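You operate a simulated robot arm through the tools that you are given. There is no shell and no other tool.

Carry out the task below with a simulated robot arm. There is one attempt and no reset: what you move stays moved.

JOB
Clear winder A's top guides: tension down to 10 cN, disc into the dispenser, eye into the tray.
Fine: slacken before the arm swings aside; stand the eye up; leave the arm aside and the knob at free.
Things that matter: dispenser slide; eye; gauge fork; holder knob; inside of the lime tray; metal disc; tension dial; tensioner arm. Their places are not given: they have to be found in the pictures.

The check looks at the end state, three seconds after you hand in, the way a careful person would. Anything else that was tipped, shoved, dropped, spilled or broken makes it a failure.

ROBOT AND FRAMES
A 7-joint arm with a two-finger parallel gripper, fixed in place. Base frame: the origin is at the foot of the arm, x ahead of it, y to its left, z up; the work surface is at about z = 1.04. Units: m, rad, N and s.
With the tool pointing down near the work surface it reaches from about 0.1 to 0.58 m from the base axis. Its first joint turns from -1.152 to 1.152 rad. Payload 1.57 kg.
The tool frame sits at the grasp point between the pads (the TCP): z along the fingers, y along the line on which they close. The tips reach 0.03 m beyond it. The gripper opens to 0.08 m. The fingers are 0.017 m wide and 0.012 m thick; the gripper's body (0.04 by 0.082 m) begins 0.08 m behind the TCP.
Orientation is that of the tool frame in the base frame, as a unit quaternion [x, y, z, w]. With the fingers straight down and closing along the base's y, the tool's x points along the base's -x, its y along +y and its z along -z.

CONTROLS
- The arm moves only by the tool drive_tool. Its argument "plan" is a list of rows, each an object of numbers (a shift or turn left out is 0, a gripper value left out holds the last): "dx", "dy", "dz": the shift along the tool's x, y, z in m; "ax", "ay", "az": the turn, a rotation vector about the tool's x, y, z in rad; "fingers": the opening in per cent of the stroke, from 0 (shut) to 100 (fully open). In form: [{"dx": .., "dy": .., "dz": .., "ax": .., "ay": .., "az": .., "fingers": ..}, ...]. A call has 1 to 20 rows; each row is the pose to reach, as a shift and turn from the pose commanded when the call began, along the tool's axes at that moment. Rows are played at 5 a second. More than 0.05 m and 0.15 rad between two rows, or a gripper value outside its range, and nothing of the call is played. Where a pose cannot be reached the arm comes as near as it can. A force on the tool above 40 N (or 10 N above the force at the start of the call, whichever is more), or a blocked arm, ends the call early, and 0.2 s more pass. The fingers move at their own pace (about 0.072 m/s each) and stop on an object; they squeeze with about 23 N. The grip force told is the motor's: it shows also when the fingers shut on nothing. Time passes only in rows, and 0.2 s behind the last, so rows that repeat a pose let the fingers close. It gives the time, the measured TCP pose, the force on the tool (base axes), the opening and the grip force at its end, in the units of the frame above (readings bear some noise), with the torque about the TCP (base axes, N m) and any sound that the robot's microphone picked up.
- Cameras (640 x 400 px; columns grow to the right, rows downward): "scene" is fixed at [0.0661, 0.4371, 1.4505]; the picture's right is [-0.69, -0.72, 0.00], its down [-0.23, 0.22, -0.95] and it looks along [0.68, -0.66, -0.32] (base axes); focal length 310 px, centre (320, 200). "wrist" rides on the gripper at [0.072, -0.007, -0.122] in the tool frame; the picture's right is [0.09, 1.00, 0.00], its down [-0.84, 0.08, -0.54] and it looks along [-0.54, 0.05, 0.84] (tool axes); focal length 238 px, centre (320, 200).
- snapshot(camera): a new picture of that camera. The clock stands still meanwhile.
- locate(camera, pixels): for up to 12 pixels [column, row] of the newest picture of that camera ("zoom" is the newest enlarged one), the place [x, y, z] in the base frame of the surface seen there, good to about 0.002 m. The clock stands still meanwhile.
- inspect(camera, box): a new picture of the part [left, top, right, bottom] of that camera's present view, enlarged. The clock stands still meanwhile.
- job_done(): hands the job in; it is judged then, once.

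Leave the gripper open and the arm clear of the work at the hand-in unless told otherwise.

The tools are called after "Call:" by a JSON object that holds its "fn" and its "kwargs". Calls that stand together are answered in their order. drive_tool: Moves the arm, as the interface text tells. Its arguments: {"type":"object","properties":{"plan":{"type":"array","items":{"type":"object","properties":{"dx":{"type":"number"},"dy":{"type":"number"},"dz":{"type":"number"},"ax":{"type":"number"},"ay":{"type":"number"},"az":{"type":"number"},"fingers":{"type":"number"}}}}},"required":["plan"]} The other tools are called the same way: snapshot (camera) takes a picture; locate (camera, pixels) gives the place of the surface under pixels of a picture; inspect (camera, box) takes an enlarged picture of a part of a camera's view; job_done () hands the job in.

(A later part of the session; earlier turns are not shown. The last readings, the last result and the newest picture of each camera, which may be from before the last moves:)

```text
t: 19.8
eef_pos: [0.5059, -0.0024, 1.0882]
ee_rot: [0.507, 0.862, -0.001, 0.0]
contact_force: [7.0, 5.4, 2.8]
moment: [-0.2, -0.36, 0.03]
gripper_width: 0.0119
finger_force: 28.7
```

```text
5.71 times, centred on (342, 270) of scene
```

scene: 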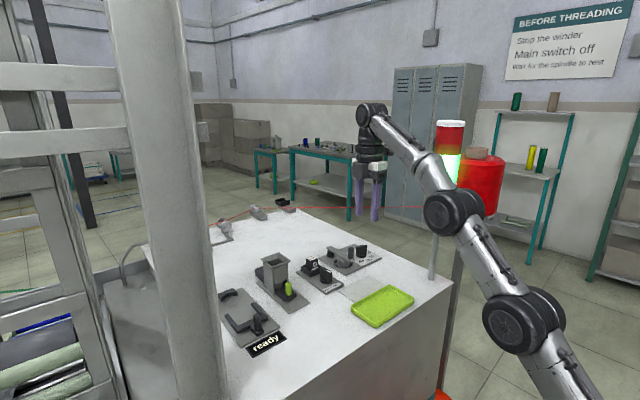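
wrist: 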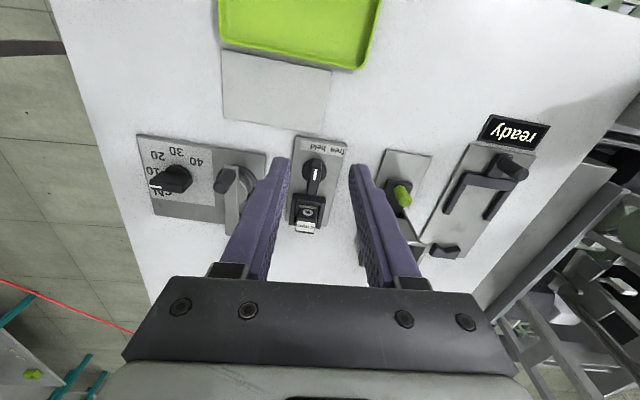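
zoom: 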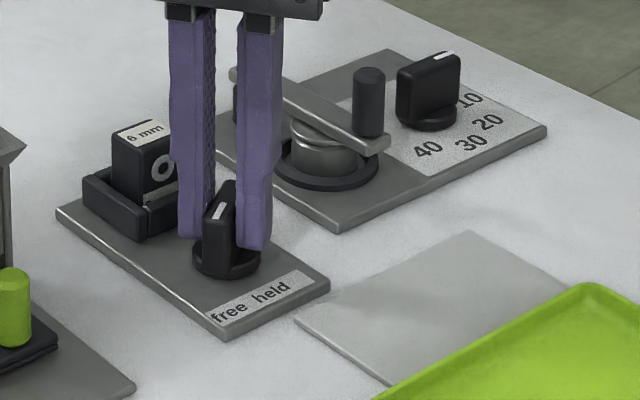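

There's still no stop at 55°. I'll continue carefully toward a possible stop at 60–90°.

Call:
{"fn": "drive_tool", "kwargs": {"plan": [{"az": 0.06}, {"az": 0.12}, {"az": 0.18}, {"az": 0.24}, {"az": 0.3}, {"az": 0.3}]}}

Call:
{"fn": "inspect", "kwargs": {"camera": "wrist", "box": [260, 90, 380, 200]}}

```text
t: 21.2
eef_pos: [0.5061, -0.0025, 1.0877]
ee_rot: [0.631, 0.776, -0.001, 0.0]
contact_force: [5.3, 5.7, -1.6]
moment: [0.48, -0.28, 0.75]
gripper_width: 0.0158
finger_force: 31.3
```

```text
3.64 times, centred on (320, 145) of wrist
```

zoom: 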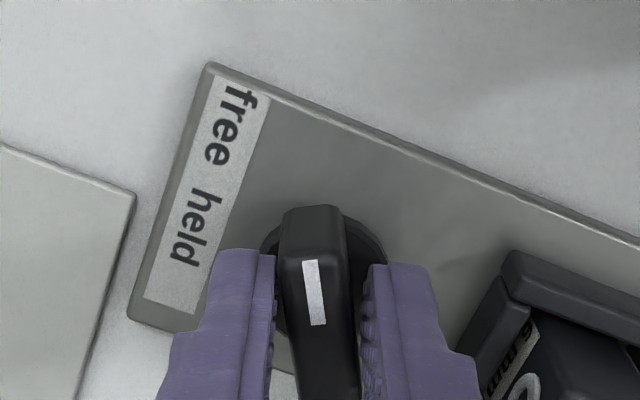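

A stop: the torque rose to 0.75 and the bar now lags the fingers, so the free end is around 55–60°. I'll turn back until the fingers lie flat on the bar again.

Call:
{"fn": "drive_tool", "kwargs": {"plan": [{"az": -0.08}, {"az": -0.16}, {"az": -0.22}, {"az": -0.22}]}}

Call:
{"fn": "inspect", "kwargs": {"camera": "wrist", "box": [260, 90, 380, 200]}}

```text
t: 22.2
eef_pos: [0.506, -0.0042, 1.0879]
ee_rot: [0.541, 0.841, -0.001, 0.001]
contact_force: [7.0, -1.6, -2.1]
moment: [-0.29, -0.28, 0.33]
gripper_width: 0.0117
finger_force: 29.2
```

```text
3.64 times, centred on (320, 145) of wrist
```

zoom: 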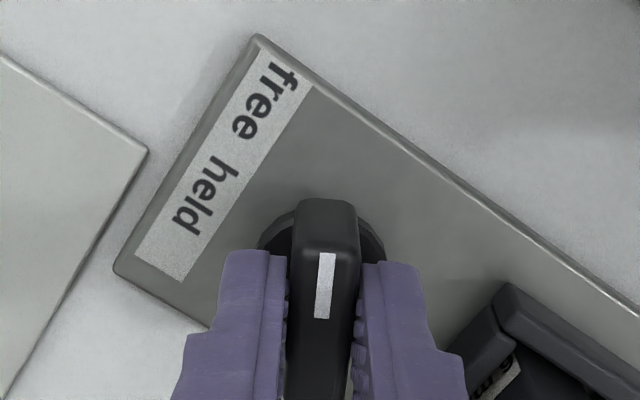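

The fingers are flat again at about 60° from "held", still pressing lightly on the stop. To tell whether the stops coincide with the marked positions, I'll turn back to "held" and feel whether a stop sits right there too.

Call:
{"fn": "drive_tool", "kwargs": {"plan": [{"az": -0.14}, {"az": -0.28}, {"az": -0.42}, {"az": -0.56}, {"az": -0.7}, {"az": -0.84}, {"az": -0.95}, {"az": -0.95}]}}

Call:
{"fn": "drive_tool", "kwargs": {"plan": [{"az": -0.05}, {"az": -0.1}, {"az": -0.1}]}}

Call:
{"fn": "drive_tool", "kwargs": {"plan": [{"az": -0.05}, {"az": -0.1}, {"az": -0.1}]}}

Call:
{"fn": "inspect", "kwargs": {"camera": "wrist", "box": [260, 90, 380, 200]}}

```text
t: 24.0
eef_pos: [0.5037, -0.005, 1.0892]
ee_rot: [0.096, 0.995, 0.0, 0.0]
contact_force: [11.9, -15.8, -3.4]
moment: [0.03, 0.28, 0.01]
gripper_width: 0.0117
finger_force: 28.9
```

```text
t: 24.8
eef_pos: [0.5048, -0.0062, 1.0866]
ee_rot: [0.047, 0.999, -0.002, -0.001]
contact_force: [0.0, -17.4, -6.1]
moment: [-0.11, -0.52, 0.0]
gripper_width: 0.0119
finger_force: 29.2
```

```text
t: 25.6
eef_pos: [0.5048, -0.006, 1.0876]
ee_rot: [-0.004, 1.0, -0.002, -0.002]
contact_force: [-6.2, -18.1, -6.7]
moment: [0.08, 0.29, -0.64]
gripper_width: 0.0129
finger_force: 29.3
```

```text
3.64 times, centred on (320, 145) of wrist
```

zoom: 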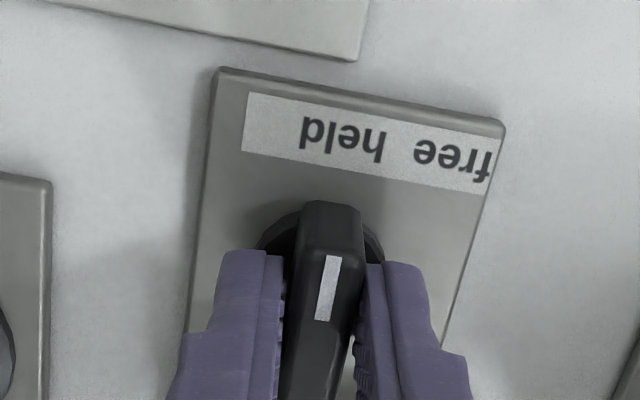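

There's a stop right at "held" as well, so the knob's two stops are the marked states, and "free" is the 60° stop. I'll turn it back to the free stop.

Call:
{"fn": "drive_tool", "kwargs": {"plan": [{"dy": -0.0005, "az": 0.14}, {"dy": -0.0005, "az": 0.28}, {"dy": -0.0005, "az": 0.42}, {"dy": -0.0005, "az": 0.56}, {"dy": -0.0005, "az": 0.7}, {"dy": -0.0005, "az": 0.84}, {"dy": -0.0005, "az": 0.98}, {"dy": -0.0005, "az": 1.1}, {"dy": -0.0005, "az": 1.16}, {"dy": -0.0005, "az": 1.16}]}}

Call:
{"fn": "inspect", "kwargs": {"camera": "wrist", "box": [260, 90, 380, 200]}}

```text
t: 27.8
eef_pos: [0.5043, -0.0045, 1.088]
ee_rot: [0.545, 0.838, 0.0, 0.001]
contact_force: [5.8, 2.3, -9.0]
moment: [0.15, 0.23, 0.57]
gripper_width: 0.0118
finger_force: 29.1
```

```text
3.64 times, centred on (320, 145) of wrist
```

zoom: 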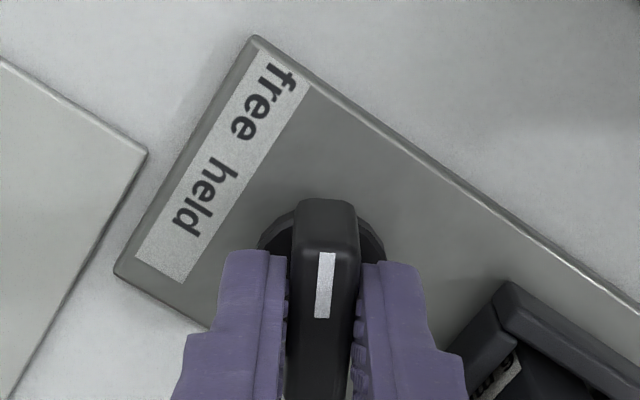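

It's at the free stop (0.57 N·m). I'll release, rise, and turn the hand back to the plate's alignment to look at the eye.

Call:
{"fn": "drive_tool", "kwargs": {"plan": [{"fingers": 50}, {"fingers": 50}, {"dz": -0.03}, {"dz": -0.06, "az": -0.1}, {"dz": -0.085, "az": -0.24}, {"dz": -0.085, "az": -0.38}, {"dz": -0.085, "az": -0.52}, {"dz": -0.085, "az": -0.66}, {"dz": -0.085, "az": -0.8}, {"dz": -0.085, "az": -0.94}, {"dz": -0.085, "az": -1.05}, {"dz": -0.085, "az": -1.05}]}}

Call:
{"fn": "snapshot", "kwargs": {"camera": "wrist"}}

Call:
{"fn": "inspect", "kwargs": {"camera": "scene", "box": [295, 250, 350, 295]}}

Call:
{"fn": "inspect", "kwargs": {"camera": "wrist", "box": [280, 120, 360, 220]}}

```text
t: 30.4
eef_pos: [0.5038, -0.0041, 1.1737]
ee_rot: [0.052, 0.999, 0.0, -0.001]
contact_force: [-0.1, 0.2, -1.0]
moment: [0.01, -0.01, -0.02]
gripper_width: 0.0399
finger_force: 0.1
```

```text
taken
```

wrist: 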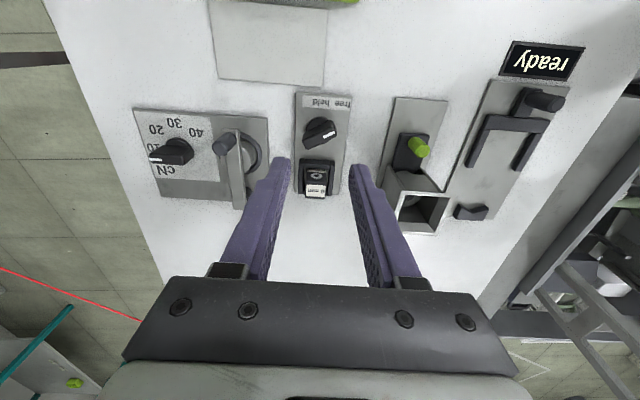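

```text
8.89 times, centred on (322, 272) of scene
```

zoom: 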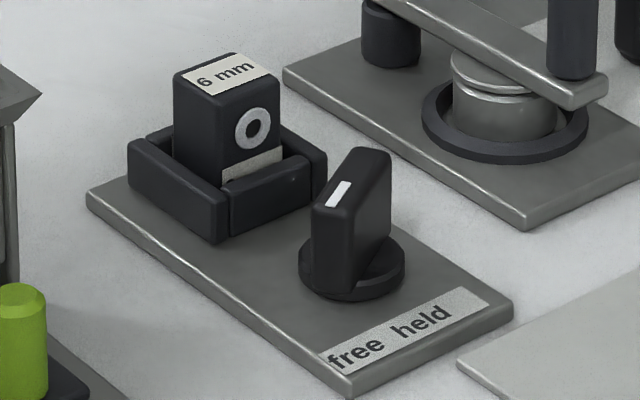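

```text
4.00 times, centred on (320, 170) of wrist
```

zoom: 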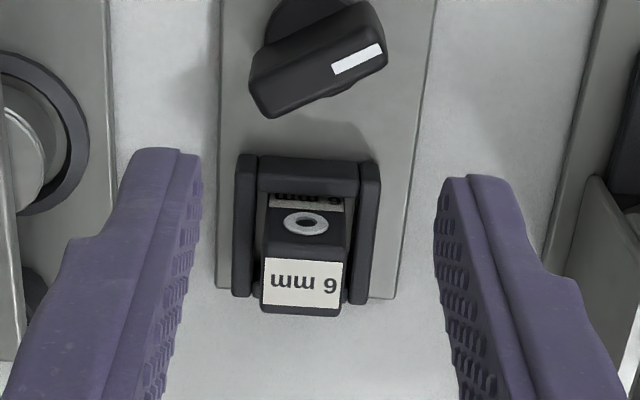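

The knob is at free. Now I'll measure the eye block and the walls around it.

Call:
{"fn": "locate", "kwargs": {"camera": "zoom", "pixels": [[262, 262], [346, 264], [302, 285], [262, 310], [340, 312], [302, 262], [245, 200], [370, 200], [308, 175], [305, 225], [270, 240], [340, 240]]}}

Call:
{"fn": "inspect", "kwargs": {"camera": "scene", "box": [300, 250, 330, 280]}}

Call:
{"fn": "locate", "kwargs": {"camera": "zoom", "pixels": [[190, 60], [270, 20], [310, 55], [235, 95], [250, 60], [310, 85], [230, 200], [240, 110], [330, 140], [140, 220], [230, 300], [360, 190]]}}

```text
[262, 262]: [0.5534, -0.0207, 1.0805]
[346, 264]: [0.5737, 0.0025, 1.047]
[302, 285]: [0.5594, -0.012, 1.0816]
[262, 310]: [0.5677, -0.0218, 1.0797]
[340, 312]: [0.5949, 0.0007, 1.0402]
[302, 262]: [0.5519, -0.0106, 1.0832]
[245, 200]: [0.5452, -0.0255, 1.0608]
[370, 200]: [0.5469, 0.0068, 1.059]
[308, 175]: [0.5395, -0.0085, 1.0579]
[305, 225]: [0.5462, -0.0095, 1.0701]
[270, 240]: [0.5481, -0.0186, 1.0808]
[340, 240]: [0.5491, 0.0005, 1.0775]
```

```text
13.33 times, centred on (315, 265) of scene
```

zoom: 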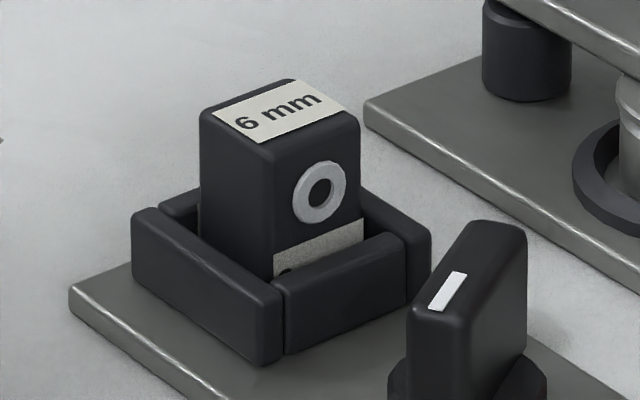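

```text
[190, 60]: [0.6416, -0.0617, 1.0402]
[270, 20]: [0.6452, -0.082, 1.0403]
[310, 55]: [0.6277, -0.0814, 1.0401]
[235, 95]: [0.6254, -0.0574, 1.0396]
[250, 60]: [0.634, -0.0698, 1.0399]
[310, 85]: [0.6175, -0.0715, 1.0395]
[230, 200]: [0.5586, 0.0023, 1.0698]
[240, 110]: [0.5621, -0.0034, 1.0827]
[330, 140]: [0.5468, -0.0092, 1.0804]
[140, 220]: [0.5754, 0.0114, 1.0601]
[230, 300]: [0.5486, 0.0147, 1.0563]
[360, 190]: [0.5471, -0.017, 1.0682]
```

The eye block is about 22 mm wide with its top at z≈1.082, centred near (0.558, -0.0105). The walls reach about z≈1.060. I'll descend around it with the fingertips just above the walls.

Call:
{"fn": "drive_tool", "kwargs": {"plan": [{"dx": -0.028, "dy": -0.0004, "dz": 0.005, "fingers": 62}, {"dx": -0.0546, "dy": -0.0007, "dz": 0.02}, {"dx": -0.0546, "dy": -0.0007, "dz": 0.045}, {"dx": -0.0546, "dy": -0.0007, "dz": 0.065}, {"dx": -0.0546, "dy": -0.0007, "dz": 0.0795}, {"dx": -0.0546, "dy": -0.0007, "dz": 0.0795}]}}

Call:
{"fn": "inspect", "kwargs": {"camera": "wrist", "box": [220, 50, 420, 250]}}

Call:
{"fn": "inspect", "kwargs": {"camera": "scene", "box": [285, 225, 375, 295]}}

```text
t: 31.8
eef_pos: [0.56, -0.0113, 1.0948]
ee_rot: [0.052, 0.999, 0.0, 0.0]
contact_force: [-0.2, 0.5, 0.9]
moment: [-0.02, 0.02, 0.0]
gripper_width: 0.0495
finger_force: 0.1
```

```text
2.00 times, centred on (320, 150) of wrist
```

zoom: 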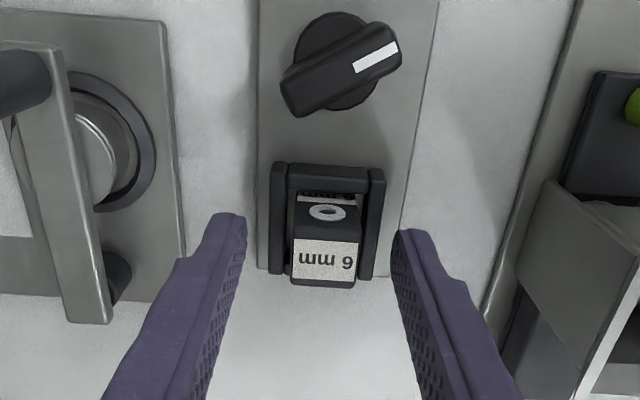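

```text
5.71 times, centred on (330, 260) of scene
```

zoom: 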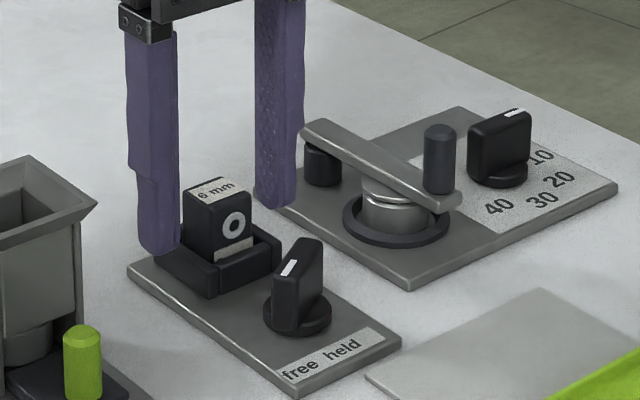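

The block is centred between the fingers with the tips just above the walls. I'll close.

Call:
{"fn": "drive_tool", "kwargs": {"plan": [{"fingers": 0}, {"fingers": 0}, {"fingers": 0}]}}

Call:
{"fn": "inspect", "kwargs": {"camera": "wrist", "box": [220, 50, 420, 250]}}

Call:
{"fn": "inspect", "kwargs": {"camera": "scene", "box": [285, 225, 375, 295]}}

```text
t: 32.6
eef_pos: [0.5596, -0.0118, 1.0946]
ee_rot: [0.053, 0.999, 0.001, 0.0]
contact_force: [-0.2, -0.5, 0.2]
moment: [-0.02, -0.01, 0.01]
gripper_width: 0.0208
finger_force: 23.3
```

```text
2.00 times, centred on (320, 150) of wrist
```

zoom: 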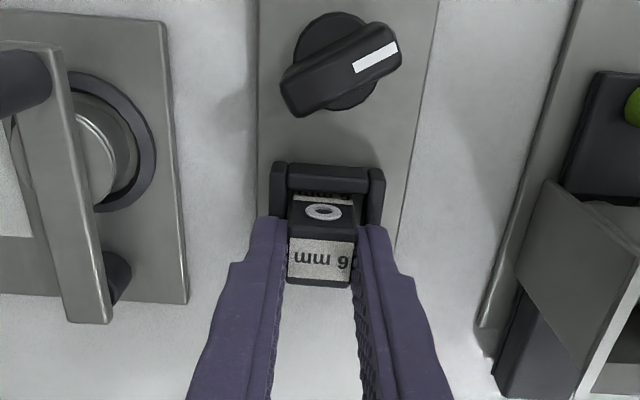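

```text
5.71 times, centred on (330, 260) of scene
```

zoom: 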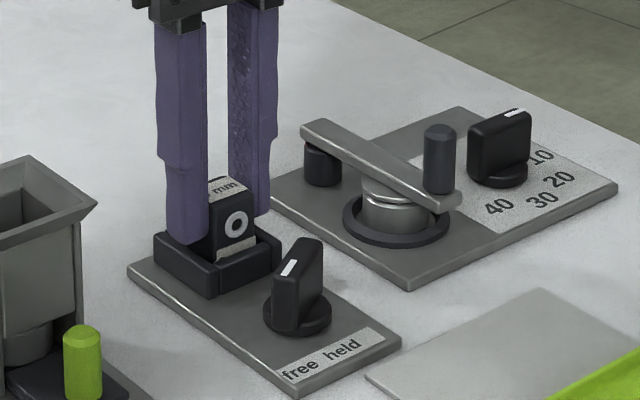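

The eye is gripped at 20.8 mm. I'll lift gently, watching the force in case it is still clamped.

Call:
{"fn": "drive_tool", "kwargs": {"plan": [{"dz": -0.005}, {"dz": -0.012}, {"dz": -0.025}, {"dz": -0.04}, {"dz": -0.055}, {"dz": -0.07}, {"dz": -0.07}]}}

Call:
{"fn": "snapshot", "kwargs": {"camera": "scene"}}

Call:
{"fn": "inspect", "kwargs": {"camera": "wrist", "box": [220, 50, 420, 250]}}

Call:
{"fn": "inspect", "kwargs": {"camera": "scene", "box": [275, 195, 395, 305]}}

Call:
{"fn": "locate", "kwargs": {"camera": "scene", "pixels": [[382, 305], [365, 308], [400, 297], [382, 290], [353, 305], [390, 326], [413, 298], [378, 287], [370, 300], [395, 310]]}}

```text
t: 34.2
eef_pos: [0.5538, -0.011, 1.1592]
ee_rot: [0.052, 0.999, 0.0, 0.0]
contact_force: [0.0, 0.2, -0.4]
moment: [0.01, 0.0, 0.0]
gripper_width: 0.0
finger_force: 20.8
out of reach, approached as far as the arm can: row 6, 7
```

```text
taken
```

scene: 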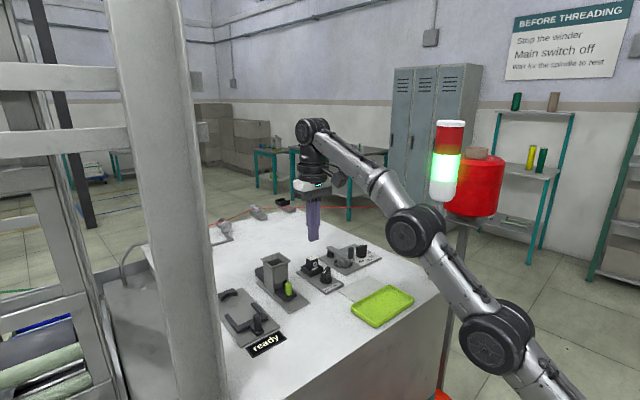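

```text
2.00 times, centred on (320, 150) of wrist
```

zoom: 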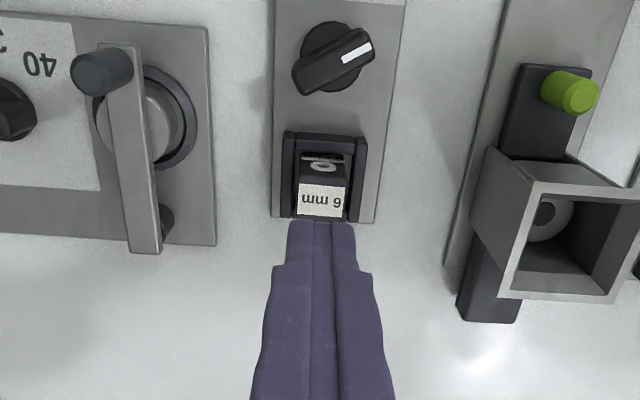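

```text
3.64 times, centred on (335, 250) of scene
```

zoom: 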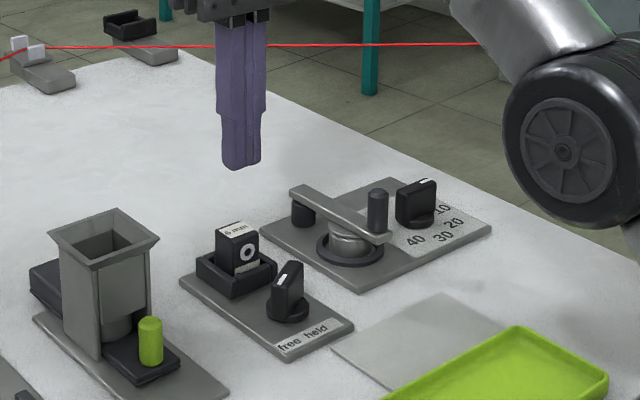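

```text
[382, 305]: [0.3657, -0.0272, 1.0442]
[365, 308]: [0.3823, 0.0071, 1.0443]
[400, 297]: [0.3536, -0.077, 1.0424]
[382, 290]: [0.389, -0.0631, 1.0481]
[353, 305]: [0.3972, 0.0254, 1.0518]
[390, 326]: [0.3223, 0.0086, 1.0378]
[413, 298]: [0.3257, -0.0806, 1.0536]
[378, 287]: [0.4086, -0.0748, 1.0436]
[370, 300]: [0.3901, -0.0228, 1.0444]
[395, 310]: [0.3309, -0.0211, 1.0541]
```

The fingers slipped off: the gripper reads 0 and the eye is still in its holder. I'll look closely at the eye to see whether it moved and how it's retained.

Call:
{"fn": "inspect", "kwargs": {"camera": "scene", "box": [300, 250, 330, 280]}}

Call:
{"fn": "locate", "kwargs": {"camera": "zoom", "pixels": [[330, 140], [230, 200], [240, 110], [360, 190], [205, 115], [355, 120], [180, 205], [175, 210]]}}

Call:
{"fn": "inspect", "kwargs": {"camera": "wrist", "box": [290, 100, 350, 170]}}

```text
13.33 times, centred on (315, 265) of scene
```

zoom: 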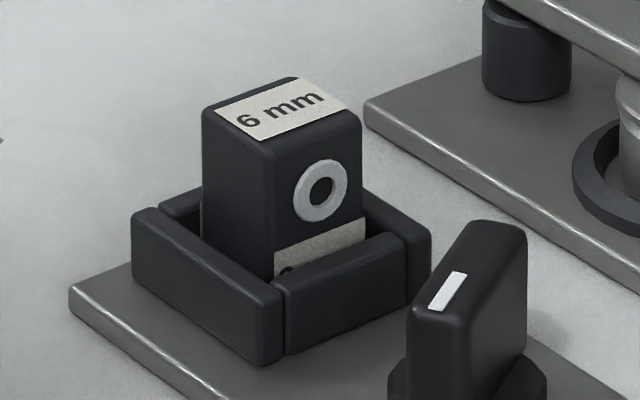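

```text
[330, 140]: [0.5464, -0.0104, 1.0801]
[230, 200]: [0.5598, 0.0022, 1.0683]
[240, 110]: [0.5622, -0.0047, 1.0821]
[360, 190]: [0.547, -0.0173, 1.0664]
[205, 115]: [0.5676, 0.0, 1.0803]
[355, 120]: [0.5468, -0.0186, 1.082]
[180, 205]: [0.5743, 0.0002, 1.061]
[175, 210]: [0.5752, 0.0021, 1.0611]
```

```text
5.71 times, centred on (320, 135) of wrist
```

zoom: 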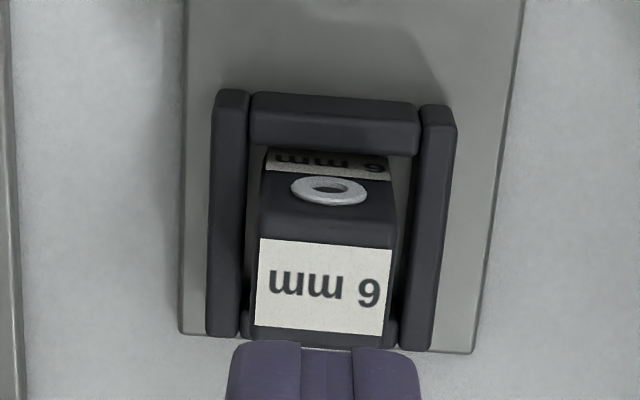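

The eye still sits in its four-walled pocket, upright, apparently unmoved apart from about 1 mm. I'll regrip a little deeper and lift only a few millimetres while reading the force, to learn whether it is still clamped.

Call:
{"fn": "drive_tool", "kwargs": {"plan": [{"fingers": 62}, {"dx": -0.0035, "dy": 0.001, "dz": 0.02}, {"dx": -0.0035, "dy": 0.001, "dz": 0.04}, {"dx": -0.0035, "dy": 0.001, "dz": 0.056}, {"dx": -0.0035, "dy": 0.001, "dz": 0.067}, {"dx": -0.0035, "dy": 0.001, "dz": 0.067}, {"dx": -0.0035, "dy": 0.001, "dz": 0.067, "fingers": 0}, {"dx": -0.0035, "dy": 0.001, "dz": 0.067, "fingers": 0}, {"dx": -0.0035, "dy": 0.001, "dz": 0.067, "fingers": 0}]}}

Call:
{"fn": "drive_tool", "kwargs": {"plan": [{"dz": -0.001}, {"dz": -0.002}, {"dz": -0.003}]}}

Call:
{"fn": "inspect", "kwargs": {"camera": "scene", "box": [295, 235, 345, 285]}}

Call:
{"fn": "inspect", "kwargs": {"camera": "wrist", "box": [260, 90, 380, 210]}}

```text
t: 36.2
eef_pos: [0.5595, -0.0104, 1.0929]
ee_rot: [0.053, 0.999, 0.0, 0.0]
contact_force: [0.5, 0.1, -0.2]
moment: [0.02, -0.02, -0.03]
gripper_width: 0.0209
finger_force: 23.1
```

```text
t: 37.0
eef_pos: [0.5578, -0.0107, 1.097]
ee_rot: [0.053, 0.999, -0.001, -0.001]
contact_force: [0.6, 0.5, 0.0]
moment: [-0.03, -0.02, 0.0]
gripper_width: 0.0208
finger_force: 22.4
```

```text
8.00 times, centred on (320, 260) of scene
```

zoom: 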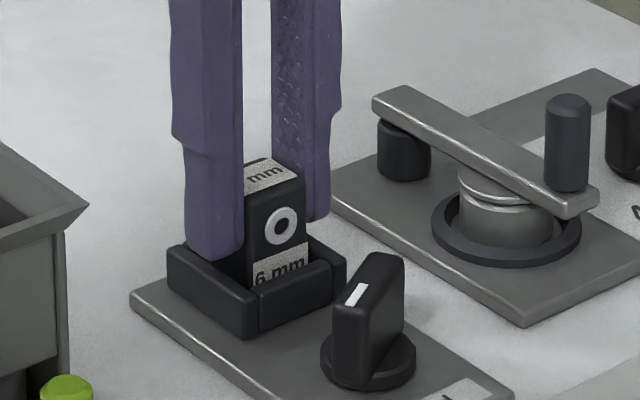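

```text
3.33 times, centred on (320, 150) of wrist
```

zoom: 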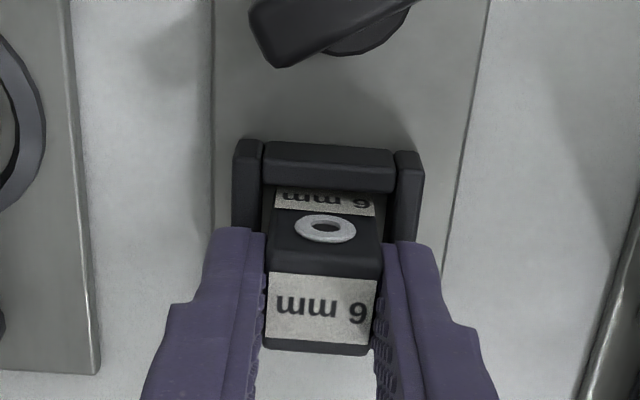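

This time the eye is rising with the fingers (more of its front label shows) with almost no resistance, so it's free. I'll keep lifting slowly in small stages.

Call:
{"fn": "drive_tool", "kwargs": {"plan": [{"dz": -0.002}, {"dz": -0.004}, {"dz": -0.006}, {"dz": -0.008}, {"dz": -0.008}]}}

Call:
{"fn": "inspect", "kwargs": {"camera": "scene", "box": [295, 235, 345, 285]}}

Call:
{"fn": "inspect", "kwargs": {"camera": "wrist", "box": [260, 90, 380, 210]}}

```text
t: 38.2
eef_pos: [0.5587, -0.0109, 1.1039]
ee_rot: [0.052, 0.999, 0.0, 0.0]
contact_force: [0.9, 0.0, -0.2]
moment: [0.01, 0.01, 0.01]
gripper_width: 0.021
finger_force: 22.7
```

```text
8.00 times, centred on (320, 260) of scene
```

zoom: 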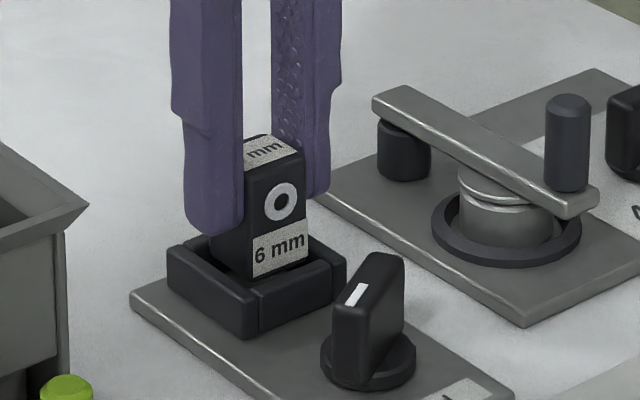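

```text
3.33 times, centred on (320, 150) of wrist
```

zoom: 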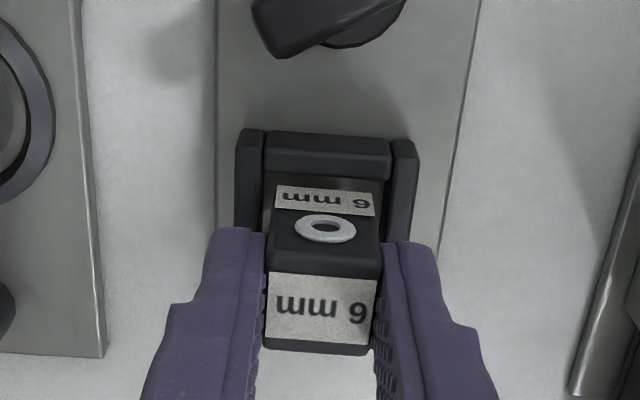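

The grip is holding. I'll lift further at the same pace until it's clear of the walls.

Call:
{"fn": "drive_tool", "kwargs": {"plan": [{"dz": -0.004}, {"dz": -0.008}, {"dz": -0.012}, {"dz": -0.016}, {"dz": -0.02}, {"dz": -0.024}, {"dz": -0.028}, {"dz": -0.032}, {"dz": -0.036}, {"dz": -0.036}]}}

Call:
{"fn": "inspect", "kwargs": {"camera": "scene", "box": [295, 215, 345, 285]}}

Call:
{"fn": "inspect", "kwargs": {"camera": "wrist", "box": [260, 90, 380, 210]}}

```text
t: 40.4
eef_pos: [0.5575, -0.0117, 1.139]
ee_rot: [0.052, 0.999, 0.0, 0.0]
contact_force: [0.5, -0.2, -0.6]
moment: [0.01, 0.02, -0.01]
gripper_width: 0.0209
finger_force: 23.4
```

```text
5.71 times, centred on (320, 250) of scene
```

zoom: 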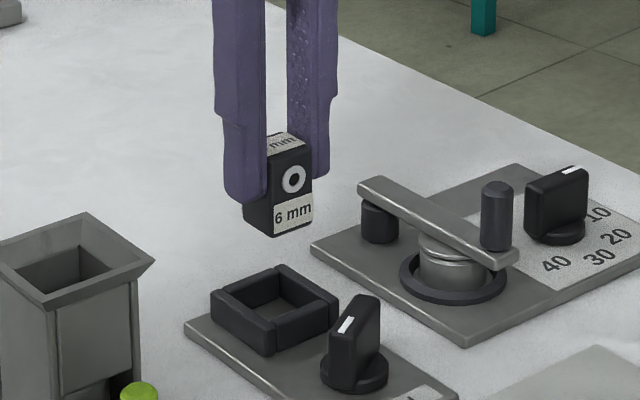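

```text
3.33 times, centred on (320, 150) of wrist
```

zoom: 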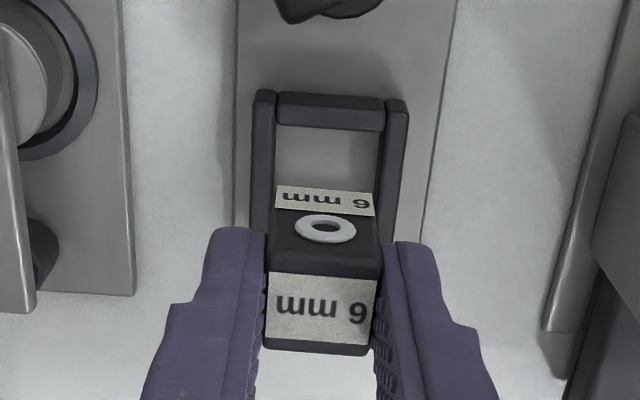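

The eye is fully out and upright in the grip. I'll locate its bottom edge, then carry it back toward the tray in stages, watching the arm near the lamp.

Call:
{"fn": "locate", "kwargs": {"camera": "wrist", "pixels": [[322, 146], [320, 158], [322, 165], [322, 185]]}}

Call:
{"fn": "drive_tool", "kwargs": {"plan": [{"dx": 0.02, "dy": -0.003, "dz": -0.003}, {"dx": 0.042, "dy": -0.007, "dz": -0.006}, {"dx": 0.065, "dy": -0.011, "dz": -0.006}, {"dx": 0.088, "dy": -0.015, "dz": -0.006}, {"dx": 0.11, "dy": -0.019, "dz": -0.006}, {"dx": 0.11, "dy": -0.019, "dz": -0.006}]}}

Call:
{"fn": "snapshot", "kwargs": {"camera": "scene"}}

```text
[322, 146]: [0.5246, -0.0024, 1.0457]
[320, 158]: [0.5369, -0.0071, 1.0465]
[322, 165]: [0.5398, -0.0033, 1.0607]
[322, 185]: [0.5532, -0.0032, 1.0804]
```

```text
t: 41.8
eef_pos: [0.4461, -0.019, 1.1469]
ee_rot: [0.052, 0.999, 0.0, -0.001]
contact_force: [-0.2, 0.9, -0.2]
moment: [0.0, 0.02, 0.0]
gripper_width: 0.0211
finger_force: 22.9
```

```text
taken
```

scene: 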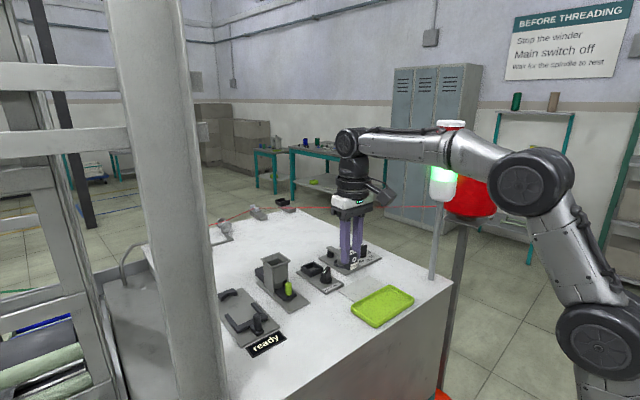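

The arm is clear of the lamp. I'll continue to above the tray's middle at (0.362, -0.026).

Call:
{"fn": "drive_tool", "kwargs": {"plan": [{"dx": 0.02, "dy": -0.004}, {"dx": 0.042, "dy": -0.008, "dz": 0.003}, {"dx": 0.063, "dy": -0.012, "dz": 0.01}, {"dx": 0.0828, "dy": -0.0158, "dz": 0.018}, {"dx": 0.0828, "dy": -0.0158, "dz": 0.03}, {"dx": 0.0828, "dy": -0.0158, "dz": 0.03}]}}

Call:
{"fn": "snapshot", "kwargs": {"camera": "wrist"}}

Call:
{"fn": "inspect", "kwargs": {"camera": "scene", "box": [320, 210, 460, 330]}}

Call:
{"fn": "locate", "kwargs": {"camera": "zoom", "pixels": [[280, 290], [300, 330], [210, 350], [400, 290], [300, 370], [440, 290], [330, 270], [150, 330], [290, 265], [270, 262], [300, 262], [290, 240]]}}

```text
t: 43.2
eef_pos: [0.3633, -0.0256, 1.1166]
ee_rot: [0.053, 0.999, 0.0, 0.0]
contact_force: [-1.2, -0.3, 0.9]
moment: [0.0, 0.01, -0.01]
gripper_width: 0.0213
finger_force: 23.1
```

```text
taken
```

wrist: 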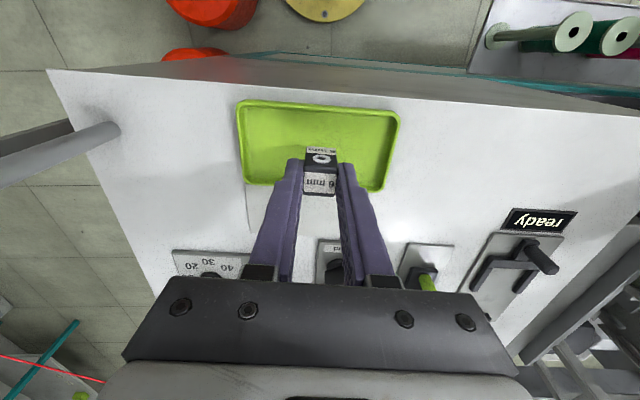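

```text
3.33 times, centred on (390, 270) of scene
```

zoom: 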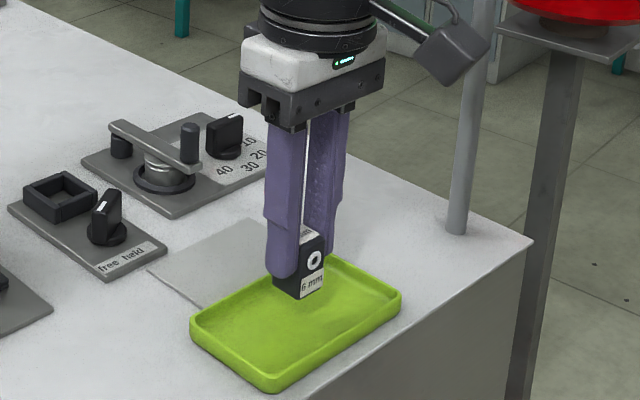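

```text
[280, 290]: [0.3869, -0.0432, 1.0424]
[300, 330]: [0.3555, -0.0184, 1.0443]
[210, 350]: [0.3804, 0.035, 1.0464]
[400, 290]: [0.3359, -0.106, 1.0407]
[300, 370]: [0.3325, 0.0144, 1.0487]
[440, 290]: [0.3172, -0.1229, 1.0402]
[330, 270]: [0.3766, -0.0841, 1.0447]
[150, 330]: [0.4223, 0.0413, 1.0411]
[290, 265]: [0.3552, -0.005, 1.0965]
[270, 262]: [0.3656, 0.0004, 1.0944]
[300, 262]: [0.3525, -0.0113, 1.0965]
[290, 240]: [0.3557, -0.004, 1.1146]
```

The eye hangs upright over the tray floor. I'll lower it slowly to just above the floor, where contact is expected at TCP z≈1.091.

Call:
{"fn": "drive_tool", "kwargs": {"plan": [{"dz": 0.008}, {"dz": 0.015}, {"dz": 0.02}, {"dz": 0.023}, {"dz": 0.0245}, {"dz": 0.0245}]}}

Call:
{"fn": "inspect", "kwargs": {"camera": "scene", "box": [340, 250, 430, 330]}}

```text
t: 44.6
eef_pos: [0.3624, -0.0249, 1.0916]
ee_rot: [0.052, 0.999, 0.0, 0.0]
contact_force: [-0.3, 0.4, -0.2]
moment: [0.02, 0.02, 0.01]
gripper_width: 0.0208
finger_force: 23.5
```

```text
5.00 times, centred on (385, 290) of scene
```

zoom: 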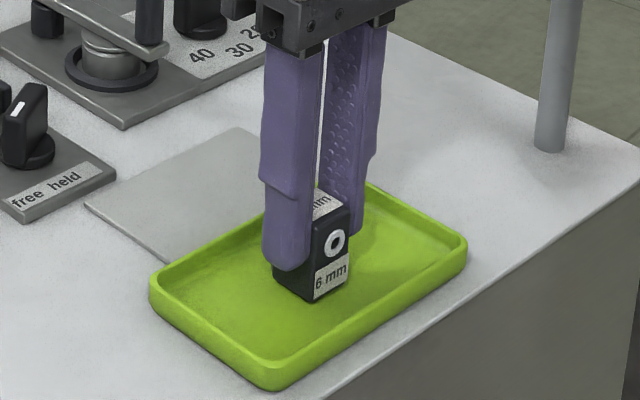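

No contact yet. I'll lower in millimetre steps until the force shows the floor.

Call:
{"fn": "drive_tool", "kwargs": {"plan": [{"dz": 0.0007}, {"dz": 0.0014}, {"dz": 0.0014}]}}

Call:
{"fn": "drive_tool", "kwargs": {"plan": [{"dz": 0.0007}, {"dz": 0.0014}, {"dz": 0.0014}]}}

Call:
{"fn": "inspect", "kwargs": {"camera": "scene", "box": [360, 265, 410, 315]}}

```text
t: 45.4
eef_pos: [0.3623, -0.0257, 1.0903]
ee_rot: [0.052, 0.999, 0.0, 0.0]
contact_force: [-0.3, 0.2, 0.7]
moment: [0.01, 0.01, 0.01]
gripper_width: 0.0209
finger_force: 22.9
```

```text
t: 46.2
eef_pos: [0.3628, -0.0261, 1.0912]
ee_rot: [0.053, 0.999, 0.0, 0.002]
contact_force: [-1.0, -2.8, 12.7]
moment: [-0.07, 0.07, 0.02]
gripper_width: 0.0208
finger_force: 23.0
```

```text
8.00 times, centred on (385, 290) of scene
```

zoom: 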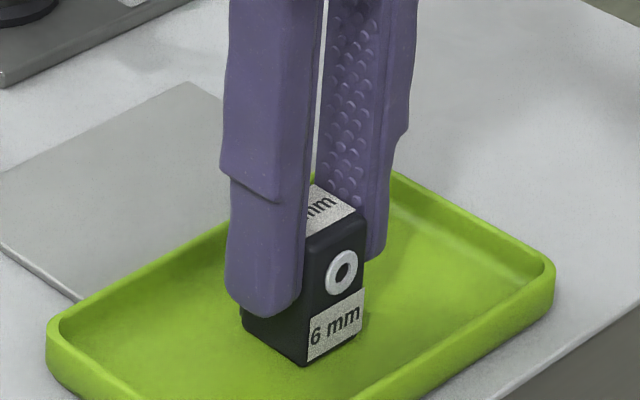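

It touched down (12.7 N) and stands upright on the tray floor. I'll ease up slightly, open, and rise.

Call:
{"fn": "drive_tool", "kwargs": {"plan": [{"dz": -0.0008}, {"dz": -0.0008, "fingers": 40}, {"dz": -0.0008, "fingers": 55}, {"dz": -0.0008, "fingers": 55}, {"dz": -0.02}, {"dz": -0.045}, {"dz": -0.08}, {"dz": -0.08}]}}

Call:
{"fn": "snapshot", "kwargs": {"camera": "wrist"}}

Call:
{"fn": "inspect", "kwargs": {"camera": "scene", "box": [340, 245, 430, 330]}}

```text
t: 48.0
eef_pos: [0.3627, -0.0259, 1.1704]
ee_rot: [0.053, 0.999, 0.0, 0.0]
contact_force: [0.9, 0.0, 0.4]
moment: [0.03, 0.0, 0.0]
gripper_width: 0.0439
finger_force: 0.0
```

```text
taken
```

wrist: 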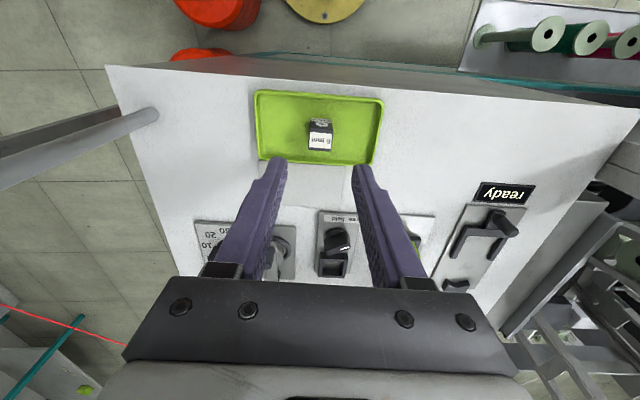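

```text
4.71 times, centred on (385, 288) of scene
```

zoom: 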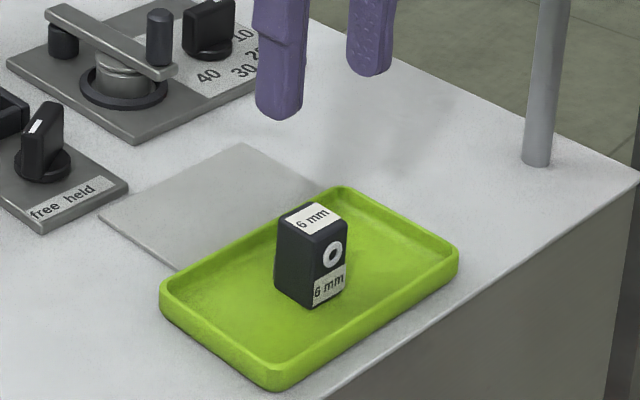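

The eye stands upright in the tray. Next is the tensioner arm. I'll move over it and measure the handle post and pivot.

Call:
{"fn": "drive_tool", "kwargs": {"plan": [{"dx": -0.034, "dy": -0.0165}, {"dx": -0.069, "dy": -0.033}, {"dx": -0.1028, "dy": -0.0496}, {"dx": -0.1028, "dy": -0.0496}]}}

Call:
{"fn": "inspect", "kwargs": {"camera": "wrist", "box": [260, 120, 380, 250]}}

Call:
{"fn": "locate", "kwargs": {"camera": "zoom", "pixels": [[320, 100], [300, 150], [340, 150], [320, 200], [320, 250], [290, 120], [350, 120], [320, 300], [320, 330], [280, 180], [360, 180], [320, 130]]}}

Call:
{"fn": "inspect", "kwargs": {"camera": "scene", "box": [310, 230, 380, 280]}}

```text
t: 49.0
eef_pos: [0.4611, -0.0833, 1.1665]
ee_rot: [0.052, 0.999, 0.0, 0.0]
contact_force: [0.0, 0.5, 0.0]
moment: [0.0, -0.02, 0.0]
gripper_width: 0.0441
finger_force: 0.1
```

```text
3.08 times, centred on (320, 185) of wrist
```

zoom: 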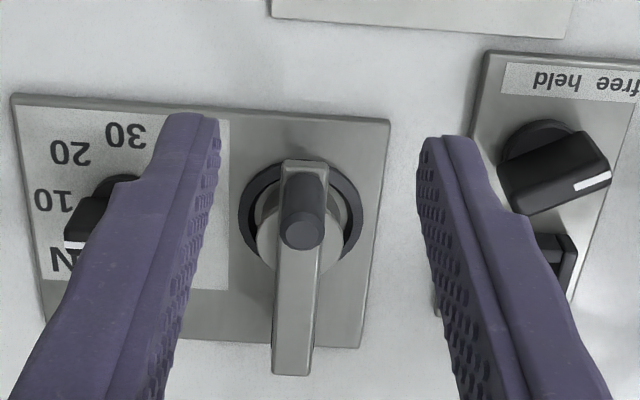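

```text
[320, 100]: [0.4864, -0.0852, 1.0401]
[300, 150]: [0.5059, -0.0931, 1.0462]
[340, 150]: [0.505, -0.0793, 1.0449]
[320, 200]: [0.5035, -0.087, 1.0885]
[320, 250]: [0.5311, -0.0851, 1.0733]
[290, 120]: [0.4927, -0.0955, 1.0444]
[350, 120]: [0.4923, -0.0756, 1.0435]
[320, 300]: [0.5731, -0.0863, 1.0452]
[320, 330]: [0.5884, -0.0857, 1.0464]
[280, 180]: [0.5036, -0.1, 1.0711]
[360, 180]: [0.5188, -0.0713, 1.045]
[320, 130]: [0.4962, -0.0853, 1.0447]
```

```text
8.00 times, centred on (345, 255) of scene
```

zoom: 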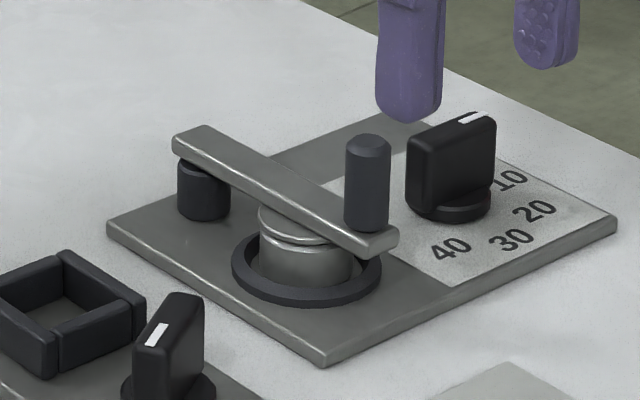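

I'll locate the handle top, bar ends and disc edges in this wrist view.

Call:
{"fn": "inspect", "kwargs": {"camera": "wrist", "box": [260, 120, 380, 250]}}

Call:
{"fn": "locate", "kwargs": {"camera": "zoom", "pixels": [[302, 228], [283, 228], [320, 228], [302, 246], [302, 212], [303, 165], [290, 355], [277, 340], [308, 340], [258, 220], [340, 230], [270, 255]]}}

```text
3.08 times, centred on (320, 185) of wrist
```

zoom: 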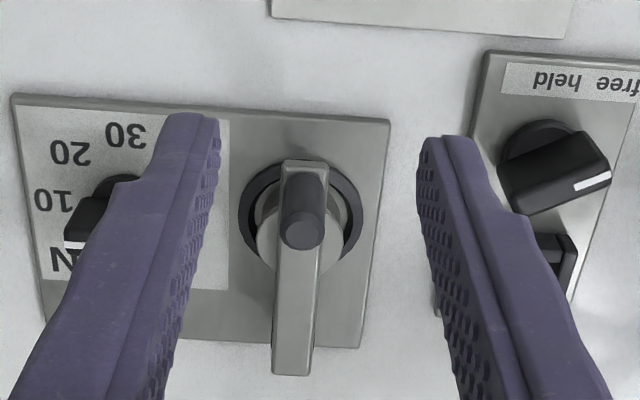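

```text
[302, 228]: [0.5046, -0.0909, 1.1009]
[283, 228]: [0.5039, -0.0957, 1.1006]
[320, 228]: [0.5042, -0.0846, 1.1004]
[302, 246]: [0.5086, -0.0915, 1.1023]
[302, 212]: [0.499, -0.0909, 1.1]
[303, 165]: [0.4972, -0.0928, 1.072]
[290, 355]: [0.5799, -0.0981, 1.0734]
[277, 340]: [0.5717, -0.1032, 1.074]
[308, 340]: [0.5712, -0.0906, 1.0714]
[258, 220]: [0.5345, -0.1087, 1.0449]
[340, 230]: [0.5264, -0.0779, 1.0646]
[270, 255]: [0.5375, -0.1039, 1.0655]
```

The handle centre is (0.504, -0.091) with its top at 1.102, and the pivot is near (0.579, -0.0975). I'll descend around the handle with the tips just above the bar and close.

Call:
{"fn": "drive_tool", "kwargs": {"plan": [{"dx": -0.022, "dy": -0.0015}, {"dx": -0.0436, "dy": -0.003, "dz": 0.01}, {"dx": -0.0436, "dy": -0.003, "dz": 0.03}, {"dx": -0.0436, "dy": -0.003, "dz": 0.048}, {"dx": -0.0436, "dy": -0.003, "dz": 0.0585}, {"dx": -0.0436, "dy": -0.003, "dz": 0.0585}, {"dx": -0.0436, "dy": -0.003, "dz": 0.0585, "fingers": 0}, {"dx": -0.0436, "dy": -0.003, "dz": 0.0585, "fingers": 0}, {"dx": -0.0436, "dy": -0.003, "dz": 0.0585, "fingers": 0}]}}

Call:
{"fn": "inspect", "kwargs": {"camera": "wrist", "box": [220, 50, 420, 250]}}

Call:
{"fn": "inspect", "kwargs": {"camera": "scene", "box": [310, 220, 380, 280]}}

```text
t: 51.0
eef_pos: [0.5036, -0.0909, 1.1111]
ee_rot: [0.051, 0.999, 0.001, 0.0]
contact_force: [0.4, 13.1, -0.8]
moment: [-0.03, -0.21, 0.09]
gripper_width: 0.0134
finger_force: 29.7
```

```text
2.00 times, centred on (320, 150) of wrist
```

zoom: 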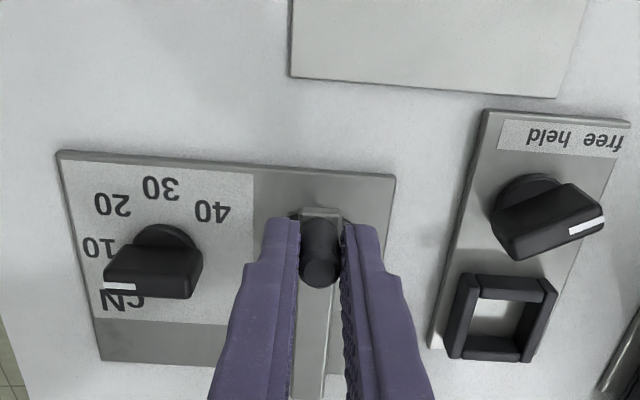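

```text
6.67 times, centred on (345, 250) of scene
```

zoom: 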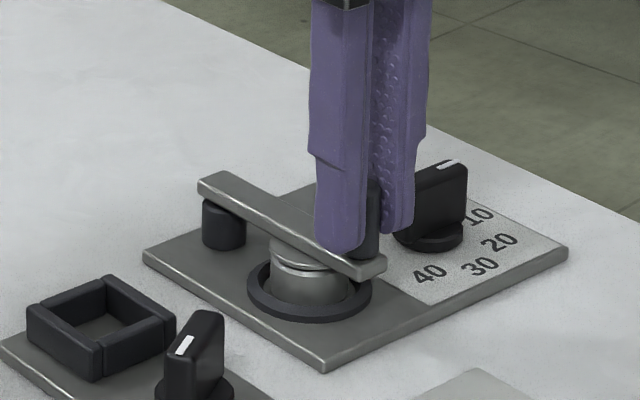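

The handle is gripped (13.4 mm). I'll swing it along the arc toward +y, away from the dial, a first 23° with the wrist turning along, and check the forces.

Call:
{"fn": "drive_tool", "kwargs": {"plan": [{"dx": -0.0004, "dy": 0.0075, "az": 0.1}, {"dx": -0.0015, "dy": 0.015, "az": 0.2}, {"dx": -0.0034, "dy": 0.0223, "az": 0.3}, {"dx": -0.006, "dy": 0.0294, "az": 0.4}, {"dx": -0.006, "dy": 0.0294, "az": 0.4}]}}

Call:
{"fn": "inspect", "kwargs": {"camera": "wrist", "box": [220, 50, 420, 250]}}

Call:
{"fn": "inspect", "kwargs": {"camera": "scene", "box": [310, 220, 380, 280]}}

```text
t: 52.2
eef_pos: [0.512, -0.0642, 1.1108]
ee_rot: [0.249, 0.968, 0.0, -0.001]
contact_force: [-14.5, 6.7, 0.3]
moment: [0.59, 0.39, -0.01]
gripper_width: 0.0132
finger_force: 30.0
```

```text
2.00 times, centred on (320, 150) of wrist
```

zoom: 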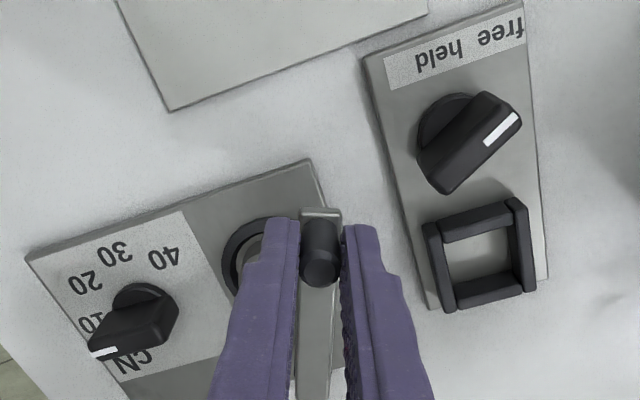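

```text
6.67 times, centred on (345, 250) of scene
```

zoom: 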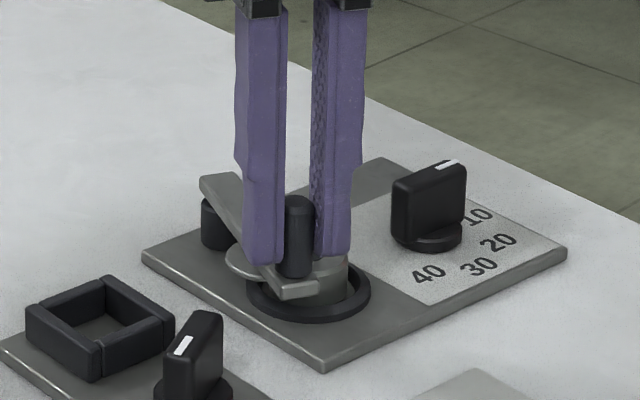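

The arm swings freely, but something round shows under the bar, and the disc may be shifting with it. I'll look closely before continuing.

Call:
{"fn": "inspect", "kwargs": {"camera": "scene", "box": [325, 245, 365, 275]}}

Call:
{"fn": "inspect", "kwargs": {"camera": "wrist", "box": [270, 120, 370, 220]}}

```text
13.33 times, centred on (345, 260) of scene
```

zoom: 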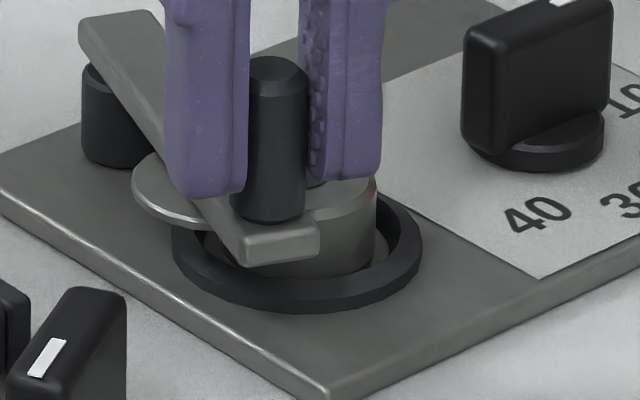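

```text
4.00 times, centred on (320, 170) of wrist
```

zoom: 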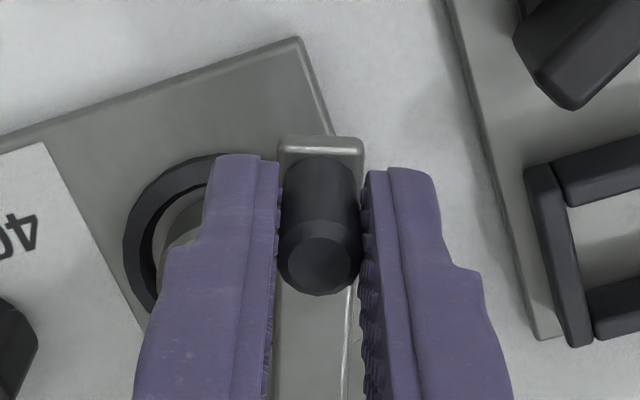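

The disc has been dragged along under the bar and now overhangs the pedestal. I'll measure where it is.

Call:
{"fn": "inspect", "kwargs": {"camera": "scene", "box": [325, 245, 365, 275]}}

Call:
{"fn": "locate", "kwargs": {"camera": "zoom", "pixels": [[135, 185], [150, 180], [150, 207], [190, 222], [165, 195], [350, 210], [375, 190], [330, 245], [180, 260], [100, 110], [280, 245], [345, 195]]}}

Call:
{"fn": "locate", "kwargs": {"camera": "zoom", "pixels": [[140, 160], [155, 155], [135, 195], [160, 212], [175, 218], [365, 205], [340, 215], [310, 220], [325, 205], [200, 226], [210, 235], [375, 260]]}}

```text
13.33 times, centred on (345, 260) of scene
```

zoom: 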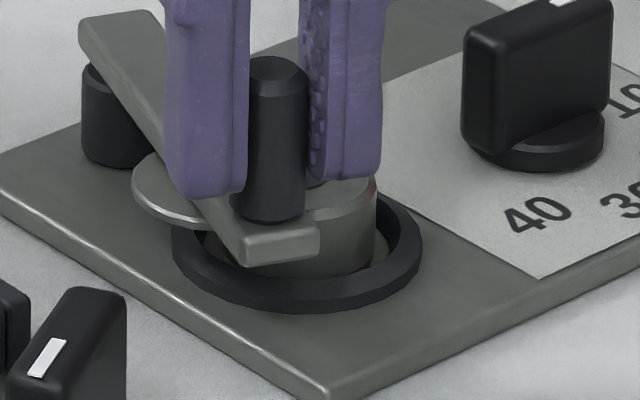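

```text
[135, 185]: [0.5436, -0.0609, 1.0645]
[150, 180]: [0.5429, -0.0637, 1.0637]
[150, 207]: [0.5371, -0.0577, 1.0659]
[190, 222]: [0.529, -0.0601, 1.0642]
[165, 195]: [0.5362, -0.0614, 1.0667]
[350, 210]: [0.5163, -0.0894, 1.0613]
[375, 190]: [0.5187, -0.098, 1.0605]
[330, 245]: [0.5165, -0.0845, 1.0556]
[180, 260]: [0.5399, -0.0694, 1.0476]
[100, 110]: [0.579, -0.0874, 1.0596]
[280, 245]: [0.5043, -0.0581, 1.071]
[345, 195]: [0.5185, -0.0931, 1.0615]
```

```text
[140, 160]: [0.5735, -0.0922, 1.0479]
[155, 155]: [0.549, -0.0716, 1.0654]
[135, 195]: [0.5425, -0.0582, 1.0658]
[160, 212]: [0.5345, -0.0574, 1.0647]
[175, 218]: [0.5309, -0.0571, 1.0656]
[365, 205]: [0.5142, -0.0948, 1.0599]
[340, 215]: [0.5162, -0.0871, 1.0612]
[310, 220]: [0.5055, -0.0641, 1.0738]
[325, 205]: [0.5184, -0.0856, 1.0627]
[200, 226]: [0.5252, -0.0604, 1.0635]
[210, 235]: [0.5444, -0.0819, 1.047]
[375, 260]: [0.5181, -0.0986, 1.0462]
```

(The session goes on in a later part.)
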